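You operate a simulated robot arm through the tools that you are given. There is no shell and no other tool. Be economical: measure what you need, move in short steps, check, and stop when the job is done.

Carry out the task below with a simulated robot arm. There is one attempt and no reset: what you move stays moved.

JOB
Put the fuse tin and the dry pack box back in the console and close it up.
Fine: both on its shelf; lamp breaker off, door shut, then the isolator on. Set down upright: dry pack box.
Where things are to end (x, y in the base frame): fuse tin within 60 mm of [1340, -50]; dry pack box within 60 mm of [1480, -40].
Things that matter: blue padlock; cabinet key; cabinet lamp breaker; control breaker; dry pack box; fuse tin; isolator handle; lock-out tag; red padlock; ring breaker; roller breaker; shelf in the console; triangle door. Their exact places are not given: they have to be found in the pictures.

Only the result counts: the job must be done as asked and must still hold three seconds after the hand-in. Knocking over, shifting, dropping, spilling or breaking anything else fails it.

ROBOT AND FRAMES
A 7-joint arm with a two-finger parallel gripper on a trunk, on a base that drives. Base frame: it is fixed to the floor where the robot stands at the start and does not move with it; the origin is under the middle of the robot, x ahead of it, y to its left, z up; the surface under the hand at the start is at about z = 900. Lengths are in mm, angles in degrees, forces in N, time in s.
With the tool pointing down near the work surface it reaches from about 200 to 740 mm from the robot's upright axis, wherever it stands. Its first joint turns from -166.0 to 166.0 degrees. Places, roughly: cabinet lamp breaker [1500, 0, 700]; control breaker [1400, 0, 700]; isolator handle [1700, 200, 900]; ring breaker [1300, 0, 700]; roller breaker [1300, 0, 700]; shelf in the console [1400, 0, 400]; triangle door [1700, -400, 500]. Payload 1.57 kg.
The TCP is the grasp point between the finger pads, 30 mm short of the fingertips. In the tool frame z runs along the fingers and y along their closing line. Largest opening 110 mm; finger width 24, thickness 12; the body of the gripper, 48 by 112 mm, starts 78 mm behind the TCP.
Orientation is told as [roll, pitch, yaw] about the base's x, y, z axes, in that order, counted from this pose: with the fingers straight down and closing along the base's y, the tool's x points along the base's -x, its y along +y and its z along -z.

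CONTROLS
- The arm moves only by the tool jog_arm. Its argument "commands" is a list of rows, each an object of numbers (a shift or turn left out is 0, a gripper value left out holds the last): "tx", "ty", "tz": the shift along the base's x, y, z in mm; "ax", "ay", "az": the turn, a rotation vector about the base's x, y, z in degrees; "gripper": the opening, from 0 (shut) to 1 (fully open). In form: [{"tx": .., "ty": .., "tz": .., "ax": .., "ay": .., "az": .., "gripper": ..}, ...]. A call has 1 to 8 rows; each row shifts and turns the commanded pose from where the row before left it. A row lasts 0.2 s, in which the tool goes at most 50 mm and 8.6 degrees; a call with a longer step from one row to the next is refused whole, and so is a gripper value outside its range. A pose out of reach is approached as far as the arm can. The call stops where the force on the tool passes 40 N (or 10 N more than at its start, if that is more) or the arm is blocked; 0.2 s more then pass. The fingers move at their own pace (about 45 mm/s each) and stop on an object; they squeeze with about 38 N. The grip force told is the motor's: it shows also when the fingers shut on nothing. Time passes only in rows, and 0.2 s behind the last, so rows that do not move let the fingers close. It gives the time, the measured TCP pose, the force on the tool (base axes), the opening and the grip force at its end, in the units of the frame above (readings bear some noise), with the torque about the TCP (base axes, N m) and any sound that the robot's microphone picked up.
- Cameras (640 x 400 px; columns grow to the right, rows downward): "scene" is now at [30, 138.4, 1601.8]; the picture's right is [-0.30, -0.95, 0.00], its down [-0.64, 0.20, -0.74] and it looks along [0.71, -0.22, -0.67] (base axes); focal length 281 px, centre (320, 200). "wrist" rides on the gripper at [70, 16, -141] in the tool frame; the picture's right is [-0.23, 0.97, 0.00], its down [-0.86, -0.20, -0.48] and it looks along [-0.47, -0.11, 0.88] (tool axes); focal length 222 px, centre (320, 200).
- grab_frame(camera): a new picture of that camera. No time passes.
- slide_trunk(by): slides the trunk up (or, below 0, down) by that many mm; the arm and the scene camera ride with it, the base frame stays. It gives what a move gives, with no picture.
- steer(legs): drives the robot by 1 to 6 legs, each [ahead, turn to the left] in mm and degrees, along the robot's own axes; the way and the turn of a leg run together, so that a leg with both is an arc; at most 1500 mm and 180 degrees a leg. The arm and the cameras ride along, it lands a little off, and it stops where it bumps. It gives what a move gives.
- turn_head(pan, tilt): turns the head with the scene camera to pan (to the left, within 155 degrees either way) and tilt (down, from -29 to 69), counted from straight ahead of the robot. It gives what a move gives.
- pixel_to_xyz(camera, pixels): there is no depth. For up to 12 entries [column, row, z] of the newest picture of that camera ("zoom" is the newest enlarged one), the place [x, y] in the base frame at which the ray of that pixel passes the height z, good to about 3 mm, but the place of the scene camera against the robot may be out by one fixed shift of up to 18 mm in any direction. No time passes.
- enlarge(camera, box): a new picture of the part [left, top, right, bottom] of that camera's present view, enlarged. No time passes.
- job_done(): hands the job in; it is judged then, once.

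Keep the steps short. Do not move on a guess: measure, check each grasp and each placing, and mend mistakes. In all there are 80 turns and 60 pictures (those below and enlarged ones count). Leave the gripper open and the arm clear of the work at the hand-in unless told otherwise, and finish with a single line.

The tools are called after ">>>" by a JSON object that holds its "op" and its "data". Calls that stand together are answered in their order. jog_arm: Moves the arm, as the interface text tells. Its arguments: {"type":"object","properties":{"commands":{"type":"array"}},"required":["commands"]} The other tools are called the same way: slide_trunk (by) slides the trunk up or down; steer (legs) drives the base; turn_head (pan, tilt) turns the head that bears the scene camera; grab_frame (camera) takes a picture; pixel_to_xyz (camera, pixels) gives the place at which the rays of pixels pass given heights; enlarge (camera, box) takes an enlarged picture of a part of a camera's view; job_done () hands the job in.

At the start:

```text
clock: 0.0
tcp_pos: [423.4, 159.0, 1227.4]
orientation: [0.0, -0.1, 0.1]
contact_force: [-0.2, -0.5, -0.6]
torque: [-0.01, 0.0, 0.0]
width: 110.1
grip_force: 0.1
trunk travel left (down, up): [-527.0, 63.0]
robot x, y, heading: [2.5, -0.6, -0.1]
head pan, tilt: [-17.4, 42.0]
```

scene: 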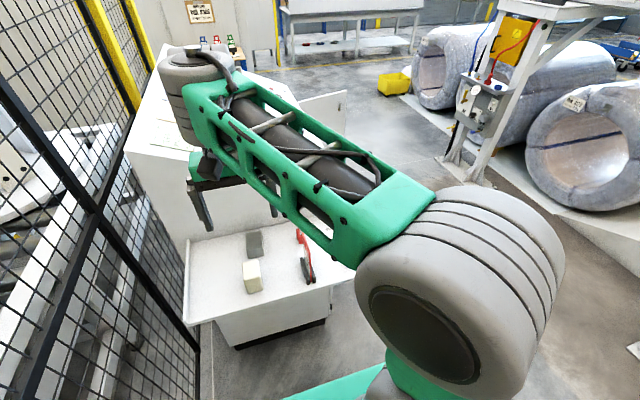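
wrist: 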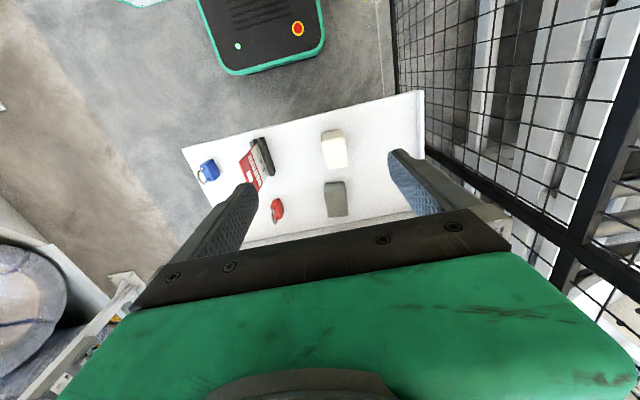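

I see a tray with two boxes, padlocks and a tag in front of a white console with its door open. I'll turn the head to get a clearer view of the console, and enlarge the wrist view of the tray.

>>> {"op": "enlarge", "data": {"camera": "wrist", "box": [170, 80, 440, 250]}}

>>> {"op": "enlarge", "data": {"camera": "scene", "box": [120, 20, 400, 195]}}

>>> {"op": "pixel_to_xyz", "data": {"camera": "wrist", "pixels": [[183, 148, 600], [425, 92, 600], [421, 215, 600], [333, 150, 600], [336, 200, 600], [208, 170, 600], [277, 210, 600]]}}

>>> {"op": "pixel_to_xyz", "data": {"camera": "scene", "pixels": [[187, 240, 600], [210, 322, 600], [255, 243, 600], [253, 275, 600], [335, 280, 600]]}}

```text
2.35 times, centred on (305, 165) of wrist
```

zoom: 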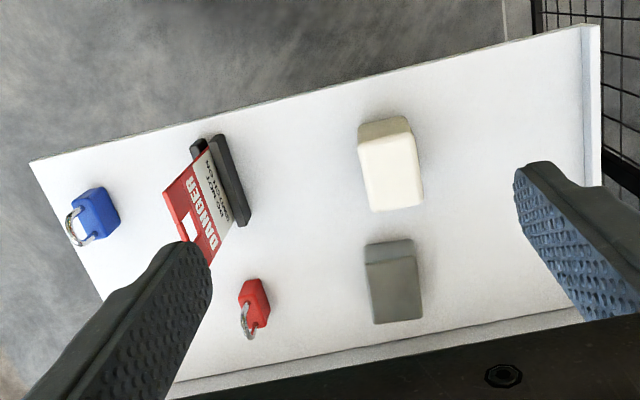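

```text
2.29 times, centred on (260, 108) of scene
```

zoom: 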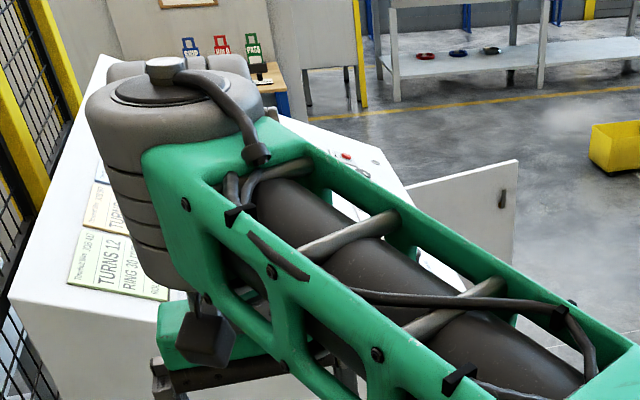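

```text
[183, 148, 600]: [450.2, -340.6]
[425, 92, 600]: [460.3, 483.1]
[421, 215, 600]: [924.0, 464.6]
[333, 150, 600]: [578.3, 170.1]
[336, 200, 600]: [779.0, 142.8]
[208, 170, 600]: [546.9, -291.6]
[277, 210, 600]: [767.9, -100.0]
```

```text
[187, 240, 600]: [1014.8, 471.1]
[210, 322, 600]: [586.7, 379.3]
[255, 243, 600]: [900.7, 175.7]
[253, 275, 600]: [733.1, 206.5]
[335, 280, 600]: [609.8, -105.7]
```

The two cameras' rays put the tray surface near z = 900 with box tops near 970. I'll measure at those heights.

>>> {"op": "pixel_to_xyz", "data": {"camera": "wrist", "pixels": [[183, 148, 900], [425, 92, 900], [421, 215, 900], [334, 148, 970], [335, 200, 970], [321, 133, 900], [325, 220, 900], [208, 170, 910], [277, 210, 910], [262, 155, 920]]}}

>>> {"op": "enlarge", "data": {"camera": "scene", "box": [180, 210, 340, 310]}}

>>> {"op": "pixel_to_xyz", "data": {"camera": "scene", "pixels": [[187, 240, 900], [210, 322, 900], [255, 238, 970], [253, 270, 970], [335, 280, 900]]}}

```text
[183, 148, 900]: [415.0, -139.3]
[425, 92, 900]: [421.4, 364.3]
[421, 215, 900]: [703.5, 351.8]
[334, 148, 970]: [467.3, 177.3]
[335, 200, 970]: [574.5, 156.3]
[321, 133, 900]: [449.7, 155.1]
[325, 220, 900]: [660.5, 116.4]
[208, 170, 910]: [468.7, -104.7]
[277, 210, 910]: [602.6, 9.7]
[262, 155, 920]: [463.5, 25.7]
```

```text
4.00 times, centred on (260, 260) of scene
```

zoom: 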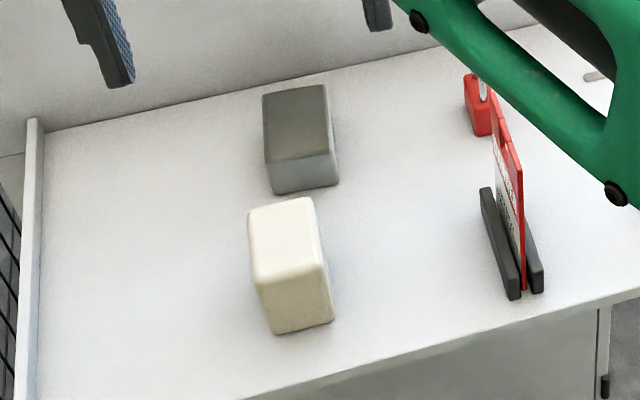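

```text
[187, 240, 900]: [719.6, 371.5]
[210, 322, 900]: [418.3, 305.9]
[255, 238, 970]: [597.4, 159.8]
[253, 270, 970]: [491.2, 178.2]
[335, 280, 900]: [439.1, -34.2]
```

Grey box is at about (580,158), white at about (478,177), with tops near 970. Before grasping I want to know the console's open side, so I'll measure free floor and pan the head right to see past the arm.

>>> {"op": "pixel_to_xyz", "data": {"camera": "scene", "pixels": [[455, 178, 0], [490, 195, 0], [400, 105, 0], [325, 325, 0], [385, 90, 0], [530, 200, 0], [440, 155, 0], [345, 92, 900], [300, 95, 900], [310, 140, 0]]}}

>>> {"op": "turn_head", "data": {"pan": -45, "tilt": 35}}

>>> {"op": "grab_frame", "data": {"camera": "scene"}}

```text
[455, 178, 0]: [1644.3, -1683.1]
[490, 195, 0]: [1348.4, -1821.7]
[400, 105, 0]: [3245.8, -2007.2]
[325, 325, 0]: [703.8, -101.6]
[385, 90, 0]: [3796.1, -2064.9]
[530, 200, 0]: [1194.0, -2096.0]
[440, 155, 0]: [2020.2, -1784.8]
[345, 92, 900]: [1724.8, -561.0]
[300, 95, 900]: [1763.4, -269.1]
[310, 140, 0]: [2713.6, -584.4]
```

```text
clock: 0.9
tcp_pos: [424.7, 159.2, 1227.3]
orientation: [0.1, 0.0, 0.0]
contact_force: [-0.1, 1.6, -0.1]
torque: [-0.01, 0.0, -0.03]
width: 110.1
grip_force: 0.0
trunk travel left (down, up): [-527.0, 63.0]
robot x, y, heading: [1.0, 2.1, -0.2]
head pan, tilt: [-45.0, 35.0]
```

```text
54 pictures are left
```

scene: 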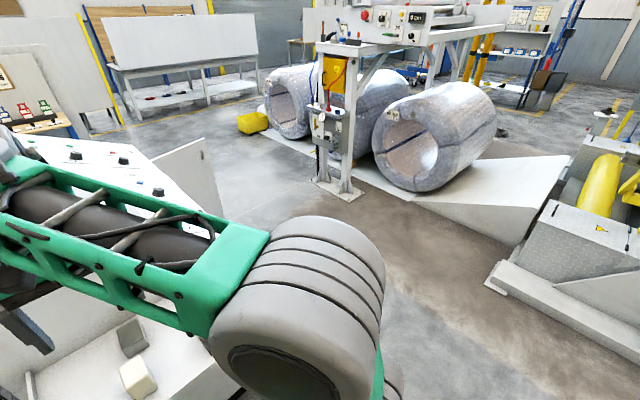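

The floor between the console's right side (y≈-270) and the post (y≈-1680) is free. The console opens on its -y side. I'll drive there empty-handed first to look inside: back up, go diagonally right, go ahead, then face the opening.

>>> {"op": "steer", "data": {"legs": [[-250, 0], [0, -60], [1050, 0], [0, 60], [1100, 0], [0, 90]]}}

>>> {"op": "turn_head", "data": {"pan": -20, "tilt": 45}}

>>> {"op": "grab_frame", "data": {"camera": "scene"}}

>>> {"op": "grab_frame", "data": {"camera": "wrist"}}

```text
clock: 22.2
tcp_pos: [1220.8, -476.6, 1228.0]
orientation: [0.0, 0.0, 94.9]
contact_force: [-0.3, 0.0, 0.0]
torque: [0.01, 0.0, 0.0]
width: 110.0
grip_force: 0.1
trunk travel left (down, up): [-527.0, 63.0]
robot x, y, heading: [1415.7, -889.4, 95.0]
head pan, tilt: [-45.0, 35.0]
```

```text
clock: 23.1
tcp_pos: [1221.4, -477.0, 1227.5]
orientation: [0.0, -0.1, 94.8]
contact_force: [0.0, 0.1, 0.1]
torque: [0.02, -0.03, -0.03]
width: 110.1
grip_force: 0.1
trunk travel left (down, up): [-527.0, 63.0]
robot x, y, heading: [1411.7, -887.7, 95.1]
head pan, tilt: [-20.0, 45.0]
```

```text
53 pictures are left
```

scene: 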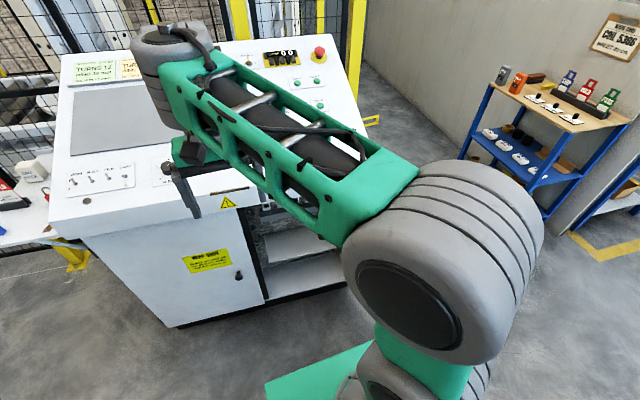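

```text
52 pictures are left
```

wrist: 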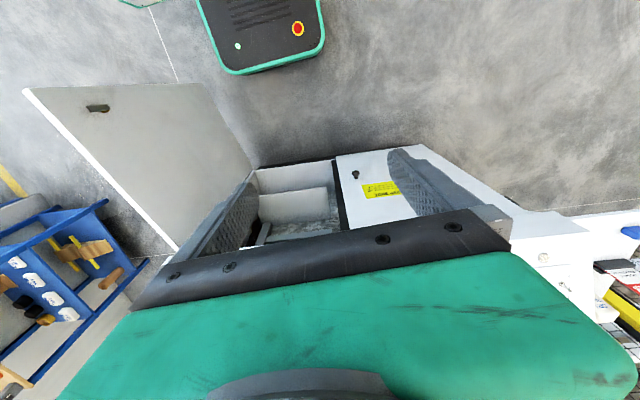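

The bay is open at the right part of the console's side, with the door hinged on its far edge. I'll measure it and tuck the tool to look in level.

>>> {"op": "pixel_to_xyz", "data": {"camera": "scene", "pixels": [[266, 300, 100], [266, 300, 0], [178, 328, 0], [345, 288, 100], [150, 232, 800], [55, 218, 900], [320, 52, 950]]}}

>>> {"op": "pixel_to_xyz", "data": {"camera": "wrist", "pixels": [[336, 155, 100], [258, 168, 100], [22, 90, 850], [208, 84, 100], [178, 250, 850], [330, 185, 400], [262, 195, 400]]}}

>>> {"op": "jog_arm", "data": {"commands": [{"ax": 8.4}, {"ax": 8.4}, {"ax": 8.4}, {"ax": 8.4}, {"ax": 8.4}, {"ax": 8.4}, {"ax": 8.4}]}}

>>> {"op": "grab_frame", "data": {"camera": "wrist"}}

```text
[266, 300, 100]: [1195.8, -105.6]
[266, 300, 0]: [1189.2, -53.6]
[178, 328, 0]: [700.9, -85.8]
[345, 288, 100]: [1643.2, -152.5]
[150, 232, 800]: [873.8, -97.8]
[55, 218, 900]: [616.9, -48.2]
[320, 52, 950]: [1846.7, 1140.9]
```

```text
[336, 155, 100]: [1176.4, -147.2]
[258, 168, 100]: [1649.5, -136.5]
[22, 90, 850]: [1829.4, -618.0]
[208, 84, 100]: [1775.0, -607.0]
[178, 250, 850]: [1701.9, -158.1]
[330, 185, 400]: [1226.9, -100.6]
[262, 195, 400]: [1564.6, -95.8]
```

```text
clock: 24.7
tcp_pos: [1221.3, -476.4, 1226.9]
orientation: [-7.8, -58.7, 99.2]
contact_force: [-0.7, 0.2, 0.7]
torque: [0.02, 0.02, -0.03]
width: 109.9
grip_force: 0.1
trunk travel left (down, up): [-527.0, 63.0]
robot x, y, heading: [1418.5, -886.8, 94.9]
head pan, tilt: [-20.0, 45.0]
```

```text
51 pictures are left
```

wrist: 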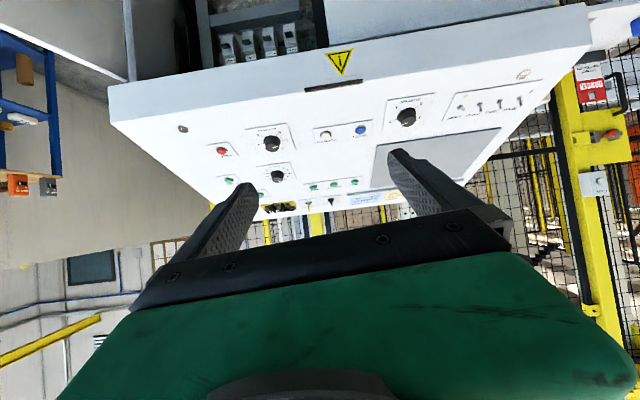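

The four breakers show at the top of the (upside-down) wrist picture, inside the bay. I'll lower the trunk to look in directly.

>>> {"op": "slide_trunk", "data": {"by": -480}}

>>> {"op": "grab_frame", "data": {"camera": "wrist"}}

>>> {"op": "grab_frame", "data": {"camera": "scene"}}

```text
refused: -480 is not a number from -400 to 400
```

```text
50 pictures are left
```

wrist: 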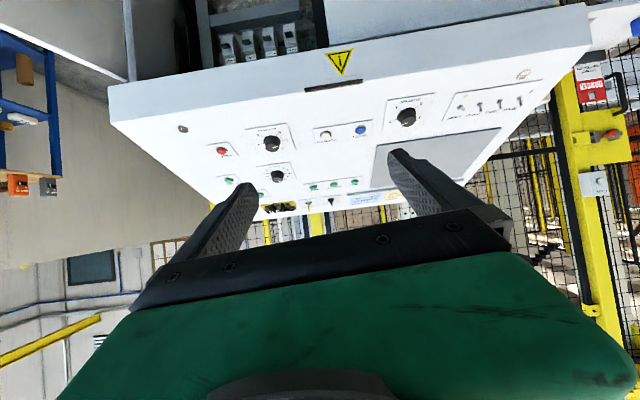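

```text
49 pictures are left
```

scene: 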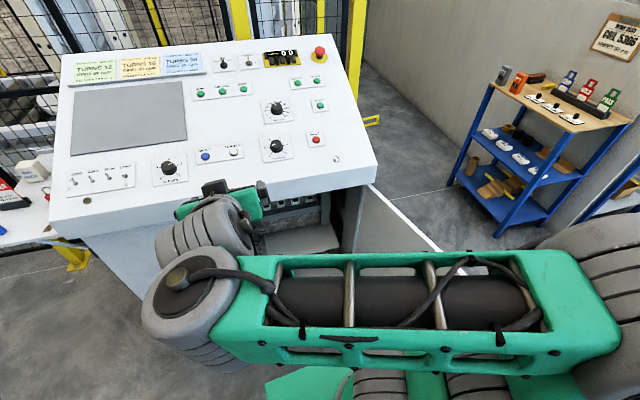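

Limit is 400; lowering 400. The arm is in front of the console, clear of its front edge.

>>> {"op": "slide_trunk", "data": {"by": -390}}

>>> {"op": "grab_frame", "data": {"camera": "wrist"}}

>>> {"op": "grab_frame", "data": {"camera": "scene"}}

```text
clock: 28.4
tcp_pos: [1221.8, -476.3, 838.0]
orientation: [-7.8, -58.5, 99.2]
contact_force: [0.0, -0.1, 1.0]
torque: [0.02, -0.04, -0.01]
width: 110.0
grip_force: 0.1
trunk travel left (down, up): [-137.0, 453.0]
robot x, y, heading: [1415.7, -884.2, 94.9]
head pan, tilt: [-20.0, 45.0]
```

```text
48 pictures are left
```

wrist: 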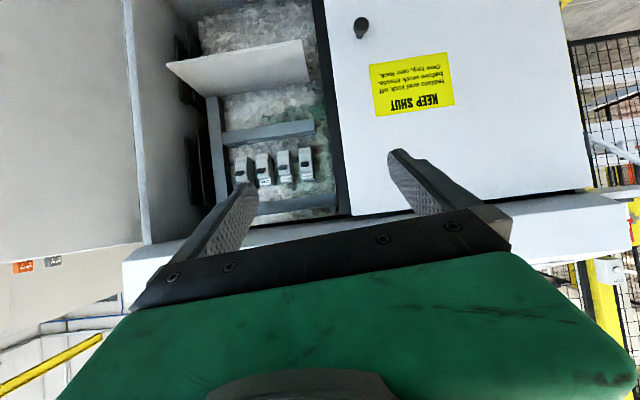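

```text
47 pictures are left
```

scene: 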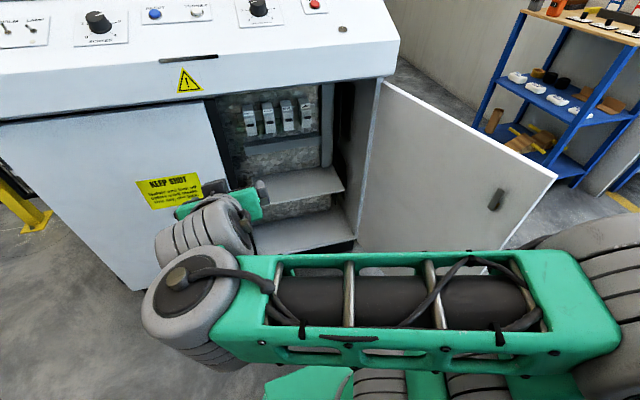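

Good view: four breakers, shelf below, door open at right. Enlarge the breakers and the bay.

>>> {"op": "enlarge", "data": {"camera": "scene", "box": [220, 75, 380, 175]}}

>>> {"op": "enlarge", "data": {"camera": "wrist", "box": [200, 120, 360, 220]}}

>>> {"op": "pixel_to_xyz", "data": {"camera": "scene", "pixels": [[250, 122, 680], [269, 118, 680], [288, 116, 680], [305, 115, 680], [345, 190, 400], [345, 190, 370], [258, 200, 400]]}}

>>> {"op": "pixel_to_xyz", "data": {"camera": "wrist", "pixels": [[241, 170, 680], [264, 169, 680], [285, 166, 680], [305, 165, 680], [309, 82, 400], [166, 65, 400], [302, 42, 400], [302, 42, 370]]}}

```text
4.00 times, centred on (300, 125) of scene
```

zoom: 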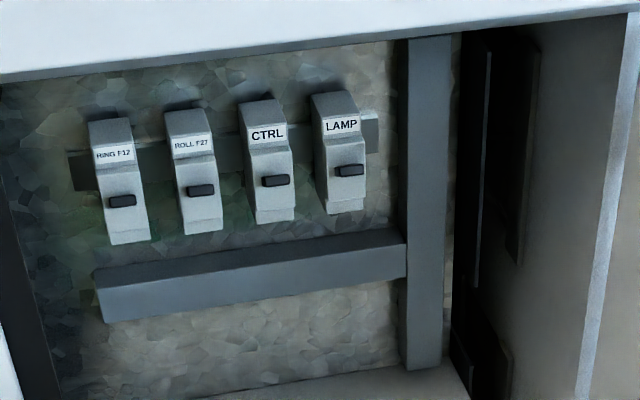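

```text
4.00 times, centred on (280, 170) of wrist
```

zoom: 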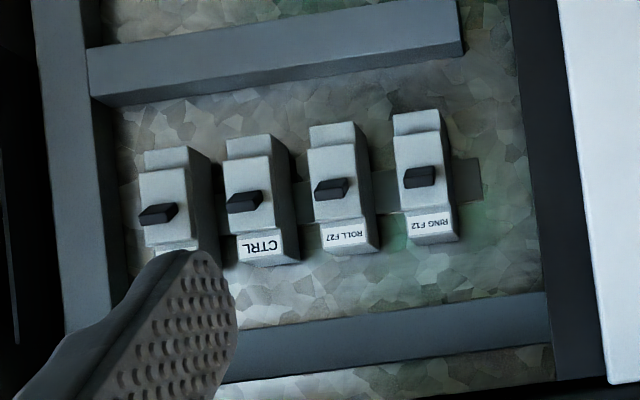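

```text
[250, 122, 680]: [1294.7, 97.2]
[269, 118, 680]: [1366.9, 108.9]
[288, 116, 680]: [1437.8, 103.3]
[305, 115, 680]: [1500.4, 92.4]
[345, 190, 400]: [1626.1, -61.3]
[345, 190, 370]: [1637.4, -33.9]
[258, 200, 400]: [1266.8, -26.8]
```

```text
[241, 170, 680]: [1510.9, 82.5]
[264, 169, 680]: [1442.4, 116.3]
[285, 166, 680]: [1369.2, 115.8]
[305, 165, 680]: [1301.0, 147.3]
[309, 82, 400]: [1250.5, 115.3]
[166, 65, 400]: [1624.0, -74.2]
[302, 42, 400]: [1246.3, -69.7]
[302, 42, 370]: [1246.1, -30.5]
```

Breakers: RING, ROLL, CTRL, LAMP left to right; LAMP is at about x 1500. I'll triangulate its lever, pull the arm back a bit, then drive closer (robot to about (1370,-630), heading 90).

>>> {"op": "pixel_to_xyz", "data": {"camera": "scene", "pixels": [[307.2, 117.5, 600], [307.2, 117.5, 700], [287, 86, 800], [287, 86, 850], [305, 100, 700], [303, 127, 600]]}}

>>> {"op": "pixel_to_xyz", "data": {"camera": "wrist", "pixels": [[239.3, 173.5, 600], [239.3, 173.5, 700], [320, 222, 800], [320, 222, 850]]}}

>>> {"op": "jog_arm", "data": {"commands": [{"ty": -40}, {"ty": -40}, {"ty": -40}]}}

>>> {"op": "steer", "data": {"legs": [[0, 5], [255, 0], [0, -10]]}}

>>> {"op": "grab_frame", "data": {"camera": "wrist"}}

```text
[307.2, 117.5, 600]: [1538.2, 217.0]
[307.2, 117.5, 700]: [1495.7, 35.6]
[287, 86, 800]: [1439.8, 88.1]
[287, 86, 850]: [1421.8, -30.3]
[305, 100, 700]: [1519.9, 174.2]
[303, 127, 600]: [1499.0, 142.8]
```

```text
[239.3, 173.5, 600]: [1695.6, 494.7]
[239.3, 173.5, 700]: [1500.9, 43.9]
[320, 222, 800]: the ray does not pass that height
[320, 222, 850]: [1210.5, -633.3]
```

```text
clock: 29.2
tcp_pos: [1216.4, -568.0, 819.8]
orientation: [-7.8, -58.4, 99.2]
contact_force: [0.1, -0.2, 0.4]
torque: [-0.03, 0.03, 0.06]
width: 109.9
grip_force: 0.1
out of reach, approached as far as the arm can: row 3
trunk travel left (down, up): [-137.0, 453.0]
robot x, y, heading: [1415.4, -884.5, 94.7]
head pan, tilt: [-20.0, 45.0]
```

```text
clock: 32.3
tcp_pos: [1196.3, -299.5, 819.0]
orientation: [-7.7, -58.6, 94.4]
contact_force: [0.3, 0.3, -0.1]
torque: [-0.01, -0.02, -0.04]
width: 109.9
grip_force: 0.1
trunk travel left (down, up): [-137.0, 453.0]
robot x, y, heading: [1374.3, -631.0, 89.8]
head pan, tilt: [-20.0, 45.0]
```

```text
44 pictures are left
```

wrist: 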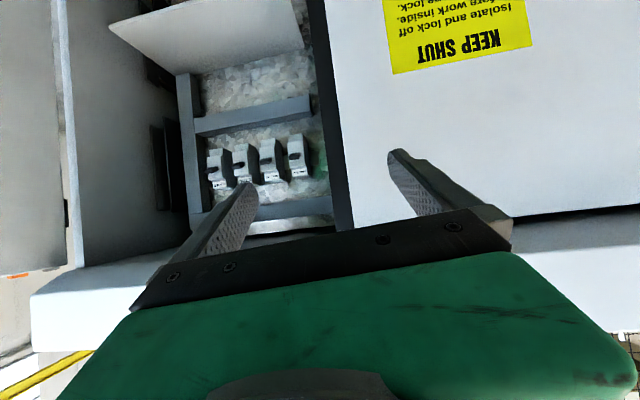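

Lever of LAMP triangulates to about (1495, 30, 703). I'll square the tool to +y, close the fingers and shift to x≈1440 for a closer look (staying outside the bay).

>>> {"op": "jog_arm", "data": {"commands": [{"ax": -0.3, "ay": 4.0, "az": 2.2, "gripper": 0}, {"tx": 48}, {"tx": 48}, {"tx": 48}, {"tx": 48}, {"tx": 48}, {"tz": -20}]}}

>>> {"op": "grab_frame", "data": {"camera": "wrist"}}

```text
clock: 33.9
tcp_pos: [1420.6, -303.2, 830.0]
orientation: [-0.3, -58.3, 90.1]
contact_force: [-0.2, 0.2, -0.4]
torque: [0.0, 0.0, 0.01]
width: 0.0
grip_force: 18.3
out of reach, approached as far as the arm can: row 3, 5, 6, 7
trunk travel left (down, up): [-137.0, 453.0]
robot x, y, heading: [1372.1, -631.9, 89.9]
head pan, tilt: [-20.0, 45.0]
```

```text
43 pictures are left
```

wrist: 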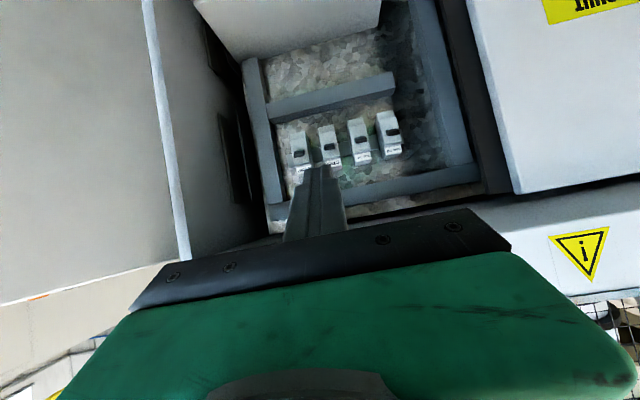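

>>> {"op": "enlarge", "data": {"camera": "wrist", "box": [264, 100, 424, 200]}}

>>> {"op": "pixel_to_xyz", "data": {"camera": "wrist", "pixels": [[300, 152, 680], [300, 152, 710], [329, 148, 680], [329, 148, 710], [359, 142, 710], [390, 133, 710]]}}

>>> {"op": "turn_head", "data": {"pan": -20, "tilt": 15}}

>>> {"op": "grab_frame", "data": {"camera": "scene"}}

```text
4.00 times, centred on (344, 150) of wrist
```

zoom: 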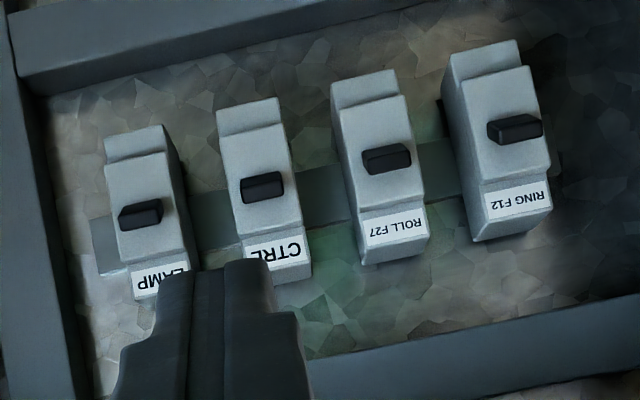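

```text
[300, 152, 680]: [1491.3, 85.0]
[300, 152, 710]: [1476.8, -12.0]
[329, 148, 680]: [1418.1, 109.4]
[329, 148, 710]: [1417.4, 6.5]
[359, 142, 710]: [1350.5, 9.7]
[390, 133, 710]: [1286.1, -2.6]
```

```text
clock: 34.8
tcp_pos: [1421.2, -302.7, 830.2]
orientation: [-0.1, -58.3, 90.1]
contact_force: [-0.9, 0.4, 0.4]
torque: [0.02, -0.01, 0.0]
width: 0.0
grip_force: 20.7
trunk travel left (down, up): [-137.0, 453.0]
robot x, y, heading: [1371.6, -634.3, 90.0]
head pan, tilt: [-20.0, 15.0]
```

```text
41 pictures are left
```

scene: 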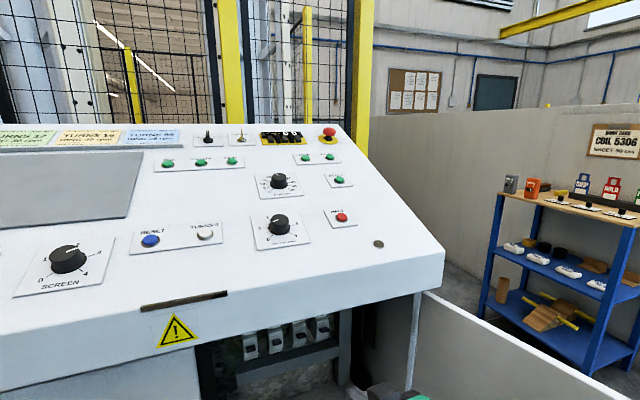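

The lever measurements disagree by some 20 mm; a vertical baseline will fix that. Lower the trunk 130 and look again.

>>> {"op": "slide_trunk", "data": {"by": -130}}

>>> {"op": "enlarge", "data": {"camera": "wrist", "box": [224, 130, 464, 280]}}

>>> {"op": "grab_frame", "data": {"camera": "wrist"}}

```text
clock: 36.4
tcp_pos: [1420.9, -303.1, 700.2]
orientation: [-0.2, -58.3, 90.0]
contact_force: [-0.5, 0.7, -0.3]
torque: [-0.03, -0.01, 0.02]
width: 0.2
grip_force: 21.0
trunk travel left (down, up): [-7.0, 583.0]
robot x, y, heading: [1369.1, -628.6, 89.9]
head pan, tilt: [-20.0, 15.0]
```

```text
2.67 times, centred on (344, 205) of wrist
```

zoom: 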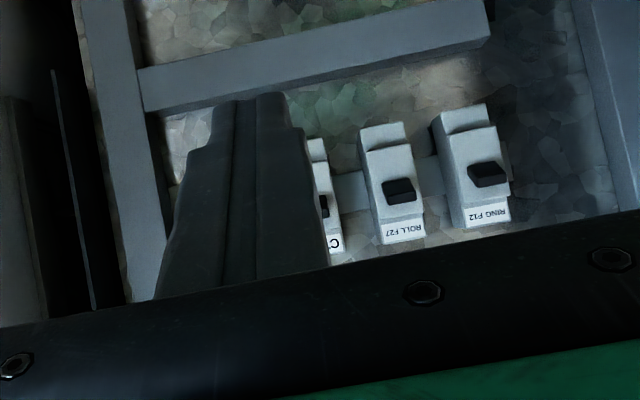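

```text
39 pictures are left
```

wrist: 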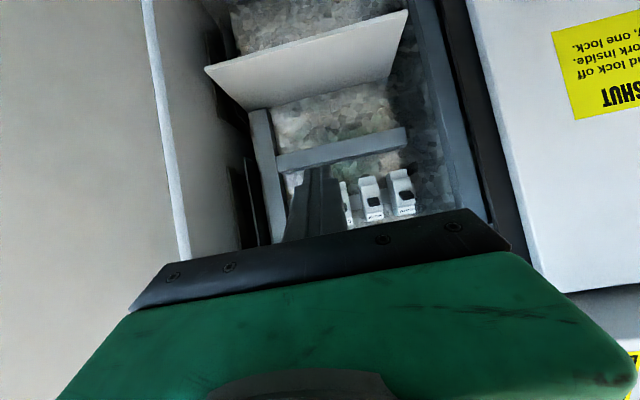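

>>> {"op": "pixel_to_xyz", "data": {"camera": "wrist", "pixels": [[373.6, 201.6, 600], [373.6, 201.6, 650], [406.6, 195.2, 600], [406.6, 195.2, 650], [373.6, 201.6, 700], [406.6, 195.2, 700], [406, 12, 400], [204, 68, 400], [406, 12, 380], [204, 68, 380]]}}

>>> {"op": "pixel_to_xyz", "data": {"camera": "scene", "pixels": [[320, 325, 700], [320, 325, 720], [420, 292, 800], [440, 285, 800]]}}

```text
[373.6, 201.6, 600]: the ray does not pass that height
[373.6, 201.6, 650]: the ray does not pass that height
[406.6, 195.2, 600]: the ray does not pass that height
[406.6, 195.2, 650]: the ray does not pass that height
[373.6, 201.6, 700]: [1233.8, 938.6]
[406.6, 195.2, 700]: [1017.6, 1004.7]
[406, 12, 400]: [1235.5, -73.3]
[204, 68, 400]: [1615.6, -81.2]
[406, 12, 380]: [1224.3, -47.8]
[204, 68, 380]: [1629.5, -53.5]
```

```text
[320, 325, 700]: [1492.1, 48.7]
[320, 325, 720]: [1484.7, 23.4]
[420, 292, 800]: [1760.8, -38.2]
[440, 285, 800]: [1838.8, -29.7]
```

Levers now agree: LAMP lever tip at about (1479, 0, 710) (the scene camera is off by about (+13,+17)). I'll level the tool and bring closed fingers in front of the bay, above lever height: target (1479, -150, 740).

>>> {"op": "jog_arm", "data": {"commands": [{"ax": 8, "ty": 38, "tx": 15, "tz": 10}, {"ax": 8, "ty": 38, "tx": 15, "tz": 10}, {"ax": 8, "ty": 38, "tx": 15, "tz": 10}, {"ax": 7.7, "ty": 38, "tx": 13, "tz": 10}, {}]}}

>>> {"op": "grab_frame", "data": {"camera": "wrist"}}

```text
clock: 37.6
tcp_pos: [1398.8, -256.4, 828.8]
orientation: [-170.7, -89.9, -99.4]
contact_force: [-0.5, -0.6, 0.3]
torque: [0.03, 0.0, -0.02]
width: 0.0
grip_force: 21.6
out of reach, approached as far as the arm can: row 1, 2, 3, 4
trunk travel left (down, up): [-7.0, 583.0]
robot x, y, heading: [1369.8, -632.0, 90.3]
head pan, tilt: [-20.0, 15.0]
```

```text
38 pictures are left
```

wrist: 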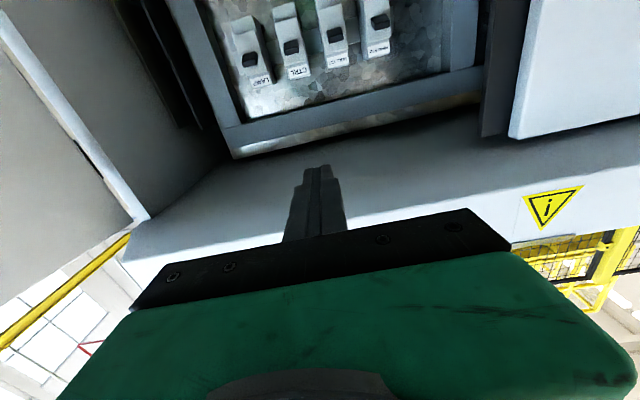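

The level pose is too close to the robot's axis. I'll back up 170 mm, then reach forward.

>>> {"op": "steer", "data": {"legs": [[-170, 0]]}}

>>> {"op": "jog_arm", "data": {"commands": [{"ty": 30, "tx": 10}, {"ty": 30, "tx": 10}, {"ty": 30, "tx": 10, "tz": -10}, {"ty": 30, "tx": 10, "tz": -20}, {"ty": 20, "tx": 10, "tz": -20}, {"tx": 10, "tz": -20}, {}]}}

```text
clock: 39.1
tcp_pos: [1398.1, -427.9, 829.0]
orientation: [-123.1, -90.0, -146.8]
contact_force: [-0.7, -0.7, -0.7]
torque: [0.02, 0.0, -0.01]
width: 0.2
grip_force: 21.5
trunk travel left (down, up): [-7.0, 583.0]
robot x, y, heading: [1371.4, -806.2, 90.3]
head pan, tilt: [-20.0, 15.0]
```

```text
clock: 40.7
tcp_pos: [1397.6, -426.1, 819.4]
orientation: [-18.4, -89.9, 108.4]
contact_force: [-0.2, 0.1, 0.4]
torque: [0.01, -0.03, 0.01]
width: 0.0
grip_force: 21.4
out of reach, approached as far as the arm can: row 1, 2, 3, 4, 5, 6
trunk travel left (down, up): [-7.0, 583.0]
robot x, y, heading: [1367.9, -804.9, 90.3]
head pan, tilt: [-20.0, 15.0]
```

No motion: the arm is at a joint limit in this folded level pose. I'll tilt the tool back down to about -60, then reach forward and only then level.

>>> {"op": "jog_arm", "data": {"commands": [{"ax": -8}, {"ax": -8}, {"ax": -8}, {"ax": -8}, {"ty": 40}, {"ty": 40}, {"ty": 40, "tx": 30}, {"ty": 30, "tx": 30}]}}

```text
clock: 42.1
tcp_pos: [1264.4, -458.4, 827.7]
orientation: [0.6, -61.0, 113.3]
contact_force: [-0.6, 0.7, 0.3]
torque: [0.01, -0.01, -0.04]
width: 0.1
grip_force: 20.9
out of reach, approached as far as the arm can: row 1, 2, 3, 4, 5, 6
trunk travel left (down, up): [-7.0, 583.0]
robot x, y, heading: [1369.1, -805.0, 90.1]
head pan, tilt: [-20.0, 15.0]
stopped in row 6: the arm was blocked; the commanded pose is now the measured one
```

The arm went sideways and was reported blocked, with no force. I'll look at the arm with the scene camera.

>>> {"op": "turn_head", "data": {"pan": 0, "tilt": 55}}

>>> {"op": "grab_frame", "data": {"camera": "scene"}}

```text
clock: 43.1
tcp_pos: [1264.6, -459.1, 827.8]
orientation: [0.4, -60.7, 113.6]
contact_force: [-0.6, 0.2, 0.3]
torque: [0.02, -0.02, -0.02]
width: 0.0
grip_force: 21.1
trunk travel left (down, up): [-7.0, 583.0]
robot x, y, heading: [1373.4, -804.0, 90.3]
head pan, tilt: [0.0, 55.0]
```

```text
37 pictures are left
```

scene: 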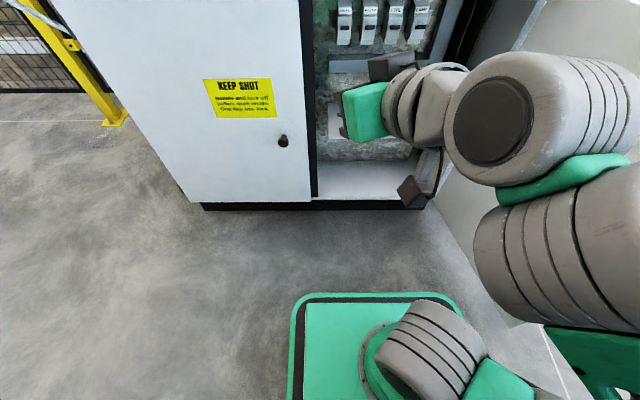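

The elbow has swung out to the right, near the door. I'll raise the trunk 300 (nothing overhead), back up, and bring the arm back to its comfortable tool-down pose before reaching in again.

>>> {"op": "slide_trunk", "data": {"by": 300}}

>>> {"op": "steer", "data": {"legs": [[-150, 0]]}}

>>> {"op": "jog_arm", "data": {"commands": [{"ax": -8, "az": -3}, {"ax": -8, "az": -3}, {"ax": -8, "az": -3}, {"ax": -8, "az": -3}, {"ax": -8, "az": -3}, {"ax": -8, "az": -3}, {"ax": -8, "az": -3}, {"az": -3}]}}

>>> {"op": "grab_frame", "data": {"camera": "scene"}}

```text
clock: 46.1
tcp_pos: [1266.5, -453.4, 1126.2]
orientation: [-0.2, -60.3, 113.6]
contact_force: [-0.3, 0.5, 0.4]
torque: [0.0, 0.01, 0.01]
width: 0.0
grip_force: 20.9
trunk travel left (down, up): [-307.0, 283.0]
robot x, y, heading: [1369.5, -799.9, 90.4]
head pan, tilt: [0.0, 55.0]
```

```text
clock: 47.5
tcp_pos: [1266.7, -603.9, 1127.2]
orientation: [-0.2, -60.5, 113.7]
contact_force: [0.2, 0.5, 0.5]
torque: [0.02, -0.02, -0.01]
width: 0.0
grip_force: 21.2
trunk travel left (down, up): [-307.0, 283.0]
robot x, y, heading: [1373.3, -954.1, 90.0]
head pan, tilt: [0.0, 55.0]
```

```text
clock: 48.5
tcp_pos: [1213.0, -642.1, 1142.5]
orientation: [10.8, -33.3, 104.6]
contact_force: [1.1, 0.0, -0.3]
torque: [0.02, 0.01, 0.02]
width: 0.2
grip_force: 21.0
trunk travel left (down, up): [-307.0, 283.0]
robot x, y, heading: [1371.2, -953.6, 90.1]
head pan, tilt: [0.0, 55.0]
stopped in row 4: the arm was blocked; the commanded pose is now the measured one
```

```text
36 pictures are left
```

scene: 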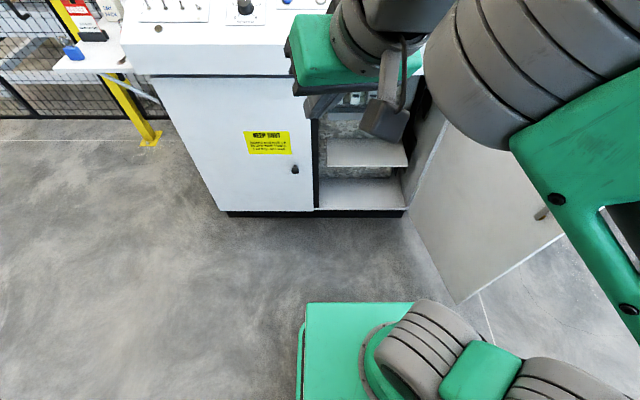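

The arm is folded too tightly (high and close). I'll move it forward and down in free space in front of the console.

>>> {"op": "jog_arm", "data": {"commands": [{"ty": 25, "tz": -35}, {"ty": 25, "tz": -35}, {"ty": 25, "tz": -35}, {"ty": 20, "tz": -35, "tx": 10}, {"ty": 20, "tz": -35, "tx": 10}]}}

>>> {"op": "grab_frame", "data": {"camera": "scene"}}

```text
clock: 49.8
tcp_pos: [1101.8, -613.4, 1036.8]
orientation: [9.3, -34.9, 120.3]
contact_force: [-0.4, 0.5, 0.3]
torque: [-0.03, -0.01, -0.02]
width: 0.1
grip_force: 21.2
out of reach, approached as far as the arm can: row 2, 3, 4, 5
trunk travel left (down, up): [-307.0, 283.0]
robot x, y, heading: [1370.4, -954.2, 90.2]
head pan, tilt: [0.0, 55.0]
stopped in row 5: the arm was blocked; the commanded pose is now the measured one
```

```text
35 pictures are left
```

scene: 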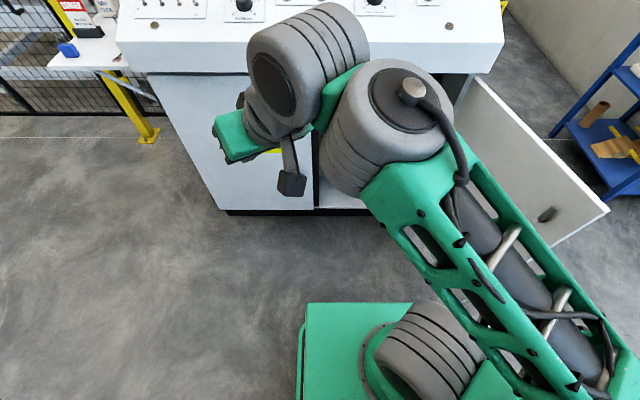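

The arm is now out in front and visible. I'll turn the yaw back toward 90 and move right to the centre.

>>> {"op": "jog_arm", "data": {"commands": [{"az": -7, "tx": 40}, {"az": -7, "tx": 40}, {"az": -7, "tx": 40}, {"az": -7, "tx": 40}, {"ay": 8}, {}]}}

```text
clock: 51.1
tcp_pos: [1218.7, -641.9, 1053.5]
orientation: [12.2, -37.0, 102.3]
contact_force: [0.1, 0.0, 0.3]
torque: [0.0, 0.01, -0.02]
width: 0.0
grip_force: 21.9
out of reach, approached as far as the arm can: row 5
trunk travel left (down, up): [-307.0, 283.0]
robot x, y, heading: [1372.8, -948.1, 90.1]
head pan, tilt: [0.0, 55.0]
stopped in row 6: the arm was blocked; the commanded pose is now the measured one
```

>>> {"op": "jog_arm", "data": {"commands": [{"ay": -5, "az": -3.5, "ty": 20}, {"ay": -5, "az": -3.5, "ty": 20}, {"ax": -6, "ty": 20}, {"ax": -7, "ty": 20}, {"ax": -7, "ty": 20}, {"ax": -7, "ty": 20}, {"ax": -6}]}}

```text
clock: 52.7
tcp_pos: [1200.9, -535.8, 1054.4]
orientation: [6.4, -9.9, 100.0]
contact_force: [0.4, -0.5, 0.2]
torque: [0.05, -0.01, -0.01]
width: 0.0
grip_force: 21.1
out of reach, approached as far as the arm can: row 6, 7
trunk travel left (down, up): [-307.0, 283.0]
robot x, y, heading: [1370.4, -954.8, 90.3]
head pan, tilt: [0.0, 55.0]
```

Back near the start-like pose. Now forward and down together, in free space (console front is at y≈-160).

>>> {"op": "jog_arm", "data": {"commands": [{"tz": -40, "ty": 25, "tx": 10}, {"tz": -40, "ty": 25, "tx": 20}, {"tz": -40, "ty": 25, "tx": 30}, {"tz": -40, "ty": 25, "tx": 30}, {"tz": -40, "ty": 20, "tx": 30}, {"tz": -40, "ty": 20, "tx": 30}, {"tx": 30, "tz": -20}, {"tx": 30}]}}

```text
refused: row 2 steps farther than a row can; nothing moved
```

>>> {"op": "jog_arm", "data": {"commands": [{"tz": -35, "ty": 22, "tx": 15}, {"tz": -35, "ty": 22, "tx": 15}, {"tz": -35, "ty": 22, "tx": 20}, {"tz": -35, "ty": 22, "tx": 25}, {"tz": -35, "ty": 20, "tx": 25}, {"tz": -35, "ty": 20, "tx": 25}, {"tx": 30, "tz": -35}, {"tx": 30, "tz": -20}]}}

```text
clock: 54.5
tcp_pos: [1388.3, -409.7, 787.7]
orientation: [6.5, -7.1, 100.1]
contact_force: [-0.7, 0.1, 0.0]
torque: [-0.02, -0.03, 0.0]
width: 0.1
grip_force: 21.5
trunk travel left (down, up): [-307.0, 283.0]
robot x, y, heading: [1372.3, -950.6, 90.4]
head pan, tilt: [0.0, 55.0]
```

Good, comfortable now. I'll back up 150 for room, then square and level the tool while reaching forward.

>>> {"op": "steer", "data": {"legs": [[-150, 0]]}}

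>>> {"op": "jog_arm", "data": {"commands": [{"ax": 1.1, "ay": -6.4, "az": -0.8, "ty": 20}, {"az": -5, "ty": 20}, {"az": -5, "ty": 20}, {"ax": 8.4, "ty": 25, "tz": -5}, {"ax": 8.4, "ty": 25, "tz": -5}, {"ax": 8.4, "ty": 25, "tz": -5}, {"ax": 8.4, "ty": 25, "tz": -5}, {"ax": 8.4, "ty": 20, "tz": -5}]}}

>>> {"op": "jog_arm", "data": {"commands": [{"ax": 8.4, "ty": 10, "tz": -5}, {"ax": 8.4, "ty": 10, "tz": -5}, {"ax": 8.4, "ty": 10}, {"ax": 8.4, "ty": 10}, {"ax": 7.4, "ty": 10}, {}]}}

```text
clock: 55.9
tcp_pos: [1388.2, -557.8, 786.8]
orientation: [6.6, -7.1, 100.1]
contact_force: [0.6, 0.0, 0.4]
torque: [0.0, 0.02, -0.01]
width: 0.1
grip_force: 21.3
trunk travel left (down, up): [-307.0, 283.0]
robot x, y, heading: [1370.4, -1100.8, 90.6]
head pan, tilt: [0.0, 55.0]
```

```text
clock: 57.7
tcp_pos: [1387.2, -377.3, 763.3]
orientation: [0.0, -49.1, 90.1]
contact_force: [-0.7, 0.2, -0.1]
torque: [-0.01, -0.02, 0.0]
width: 0.0
grip_force: 21.1
trunk travel left (down, up): [-307.0, 283.0]
robot x, y, heading: [1372.0, -1102.9, 90.5]
head pan, tilt: [0.0, 55.0]
```

```text
clock: 59.1
tcp_pos: [1390.0, -327.9, 751.1]
orientation: [-153.6, -89.9, -116.3]
contact_force: [0.3, 0.0, 0.0]
torque: [0.02, 0.01, -0.01]
width: 0.0
grip_force: 21.5
trunk travel left (down, up): [-307.0, 283.0]
robot x, y, heading: [1368.1, -1103.3, 90.2]
head pan, tilt: [0.0, 55.0]
```

Level tool reached. Shift to x=1479, z≈742, then drive in 200 so that fingertips enter above the lever, and check.

>>> {"op": "jog_arm", "data": {"commands": [{"tx": 45, "tz": -5}, {"tx": 44, "tz": -4}, {}]}}

>>> {"op": "steer", "data": {"legs": [[200, 0]]}}

>>> {"op": "turn_head", "data": {"pan": -10, "tilt": 35}}

>>> {"op": "grab_frame", "data": {"camera": "scene"}}

>>> {"op": "grab_frame", "data": {"camera": "wrist"}}

```text
clock: 59.9
tcp_pos: [1481.2, -329.0, 745.2]
orientation: [-109.3, -89.9, -160.8]
contact_force: [0.7, 0.4, -0.5]
torque: [0.03, 0.0, -0.01]
width: 0.0
grip_force: 21.3
trunk travel left (down, up): [-307.0, 283.0]
robot x, y, heading: [1371.8, -1102.2, 90.4]
head pan, tilt: [0.0, 55.0]
```

```text
clock: 61.5
tcp_pos: [1479.1, -129.7, 746.3]
orientation: [-126.3, -90.0, -143.6]
contact_force: [0.4, -0.1, 0.3]
torque: [-0.04, 0.03, 0.01]
width: 0.0
grip_force: 21.7
trunk travel left (down, up): [-307.0, 283.0]
robot x, y, heading: [1370.3, -904.6, 90.6]
head pan, tilt: [0.0, 55.0]
```

```text
clock: 62.3
tcp_pos: [1480.7, -126.8, 745.0]
orientation: [-117.8, -89.9, -152.2]
contact_force: [-0.7, 0.2, -1.0]
torque: [-0.01, -0.01, -0.02]
width: 0.0
grip_force: 20.7
trunk travel left (down, up): [-307.0, 283.0]
robot x, y, heading: [1369.9, -902.0, 90.2]
head pan, tilt: [-10.0, 35.0]
```

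```text
34 pictures are left
```

scene: 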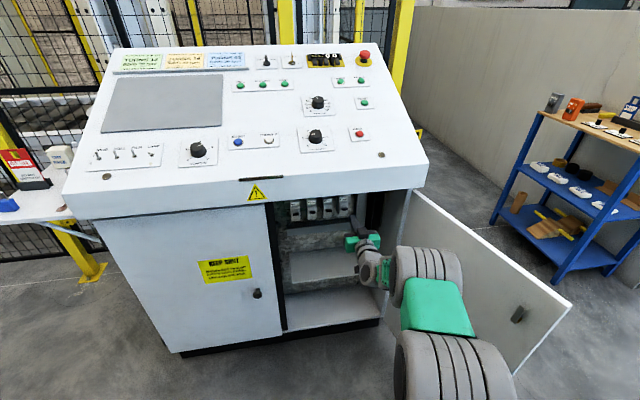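

```text
33 pictures are left
```

wrist: 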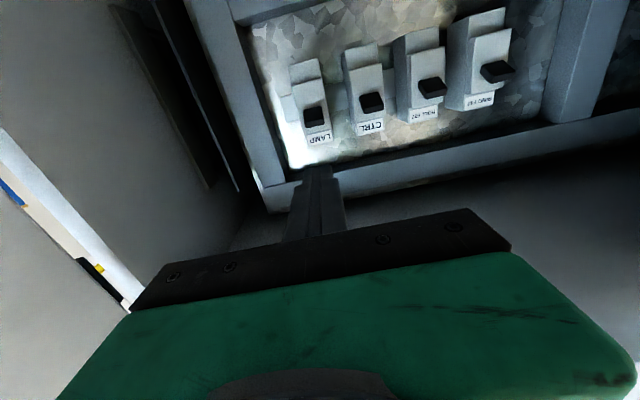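

>>> {"op": "enlarge", "data": {"camera": "wrist", "box": [260, 20, 420, 120]}}

>>> {"op": "enlarge", "data": {"camera": "wrist", "box": [250, 40, 410, 200]}}

>>> {"op": "pixel_to_xyz", "data": {"camera": "wrist", "pixels": [[315, 117, 700], [315, 117, 710], [371, 103, 710], [433, 87, 710]]}}

```text
4.00 times, centred on (340, 70) of wrist
```

zoom: 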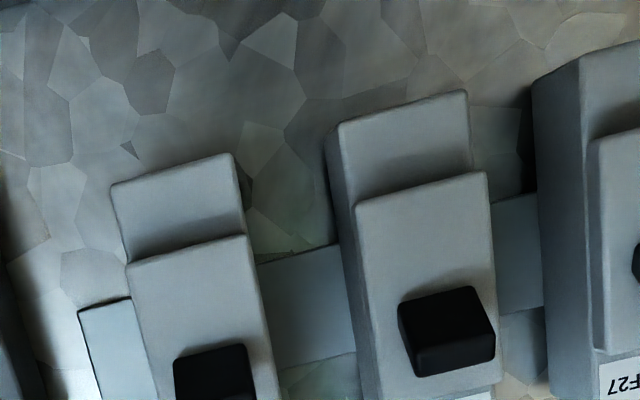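

```text
2.50 times, centred on (330, 120) of wrist
```

zoom: 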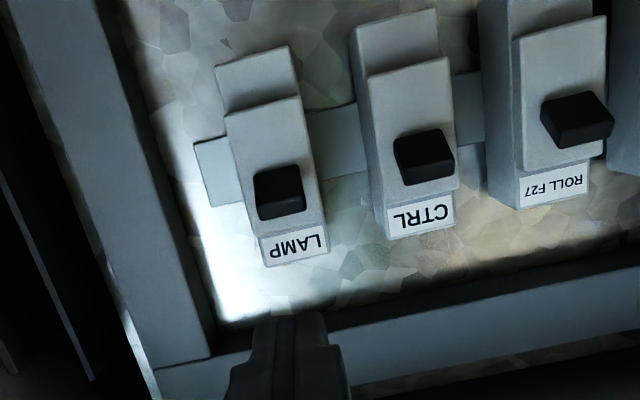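

```text
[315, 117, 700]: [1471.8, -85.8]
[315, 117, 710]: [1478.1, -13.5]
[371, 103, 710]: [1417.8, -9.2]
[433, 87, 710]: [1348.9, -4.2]
```

LAMP is lit and its lever points up (on), tip ≈ (1478,-6,711). I move fingertips to y≈+5 at z 745, above the lever.

>>> {"op": "jog_arm", "data": {"commands": [{"ty": 35}, {"ty": 35}, {"ty": 20}, {"ty": 12}, {}]}}

>>> {"op": "grab_frame", "data": {"camera": "wrist"}}

```text
clock: 63.5
tcp_pos: [1483.3, -23.9, 747.2]
orientation: [-111.2, -89.9, -158.7]
contact_force: [0.2, 0.7, -0.6]
torque: [0.01, -0.03, 0.01]
width: 0.0
grip_force: 21.3
trunk travel left (down, up): [-307.0, 283.0]
robot x, y, heading: [1372.5, -903.2, 90.4]
head pan, tilt: [-10.0, 35.0]
```

```text
30 pictures are left
```

wrist: 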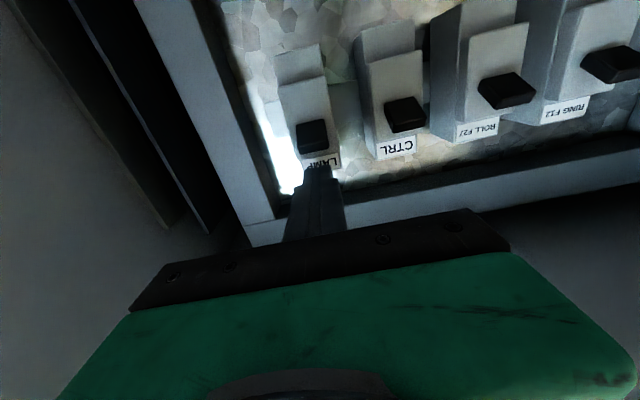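

Fingers are right above the LAMP lever, x slightly (4 mm) off. Press down in small steps.

>>> {"op": "jog_arm", "data": {"commands": [{"tz": -8, "tx": -3}, {"tz": -8}, {"tz": -8}, {"tz": -7}, {"tz": -6}, {"tz": -6}, {"tz": -5}]}}

>>> {"op": "grab_frame", "data": {"camera": "wrist"}}

```text
clock: 65.0
tcp_pos: [1478.8, -23.0, 715.7]
orientation: [-174.6, -88.5, -95.4]
contact_force: [-0.8, -17.2, 12.9]
torque: [0.52, 0.02, 0.08]
width: 0.0
grip_force: 20.7
trunk travel left (down, up): [-307.0, 283.0]
robot x, y, heading: [1374.6, -900.6, 90.3]
head pan, tilt: [-10.0, 35.0]
stopped in row 7: the force on the tool passed its limit at 43 N (the readings are from after the stop); the commanded pose is now the measured one
```

```text
29 pictures are left
```

wrist: 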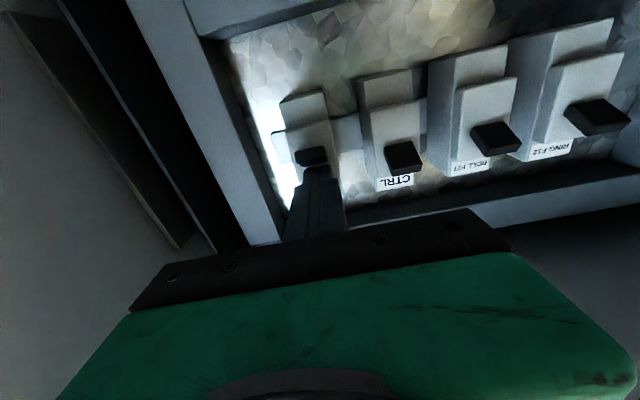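

Pressing too near the pivot. Ease up, back out 8 mm to push at the lever's tip.

>>> {"op": "jog_arm", "data": {"commands": [{"tz": 6}, {"ty": -8}, {"tz": -6}, {"tz": -6}, {"tz": -6}, {"tz": -6}, {"tz": -5}]}}

>>> {"op": "grab_frame", "data": {"camera": "wrist"}}

```text
clock: 66.4
tcp_pos: [1479.5, -31.2, 712.2]
orientation: [-173.7, -87.3, -96.3]
contact_force: [-0.9, -14.6, 13.6]
torque: [0.25, 0.1, -0.08]
width: 0.0
grip_force: 21.5
trunk travel left (down, up): [-307.0, 283.0]
robot x, y, heading: [1368.1, -900.3, 90.3]
head pan, tilt: [-10.0, 35.0]
stopped in row 6: the force on the tool passed its limit at 43 N (the readings are from after the stop); the commanded pose is now the measured one
```

```text
28 pictures are left
```

wrist: 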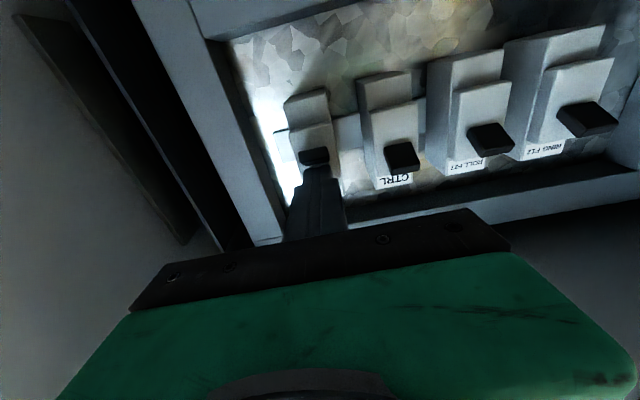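

The reaction (outward and up) says I'm pressing on the lever's end face, not its top. I'll lift, go deeper until I touch the breaker face, then back off 2 mm and press down.

>>> {"op": "jog_arm", "data": {"commands": [{"tz": 15}, {"tz": 18, "ax": -2}, {"ty": 10}, {"ty": 8}, {"ty": 8}, {"ty": 6}, {"ty": 6}, {"ty": 6}]}}

>>> {"op": "grab_frame", "data": {"camera": "wrist"}}

```text
clock: 67.3
tcp_pos: [1480.6, -22.6, 737.2]
orientation: [-55.4, -89.7, 145.4]
contact_force: [-4.5, -34.5, 11.4]
torque: [0.07, 0.03, 0.21]
width: 0.1
grip_force: 21.2
trunk travel left (down, up): [-307.0, 283.0]
robot x, y, heading: [1371.7, -902.6, 90.1]
head pan, tilt: [-10.0, 35.0]
stopped in row 4: the force on the tool passed its limit at 59 N (the readings are from after the stop); the commanded pose is now the measured one
```

```text
27 pictures are left
```

wrist: 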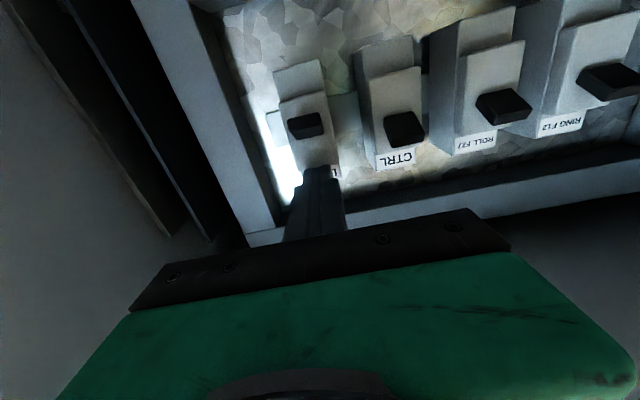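

>>> {"op": "enlarge", "data": {"camera": "wrist", "box": [240, 30, 464, 170]}}

```text
2.86 times, centred on (352, 100) of wrist
```

zoom: 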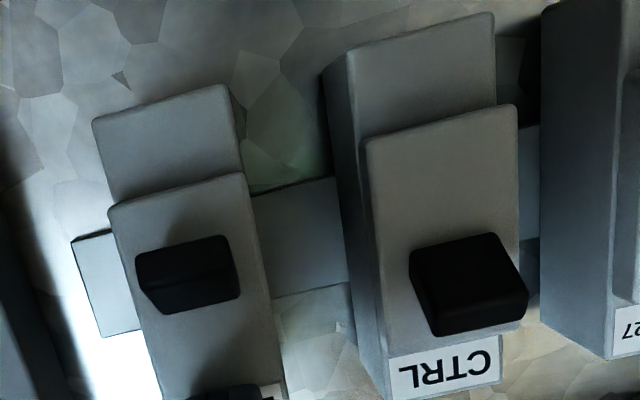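

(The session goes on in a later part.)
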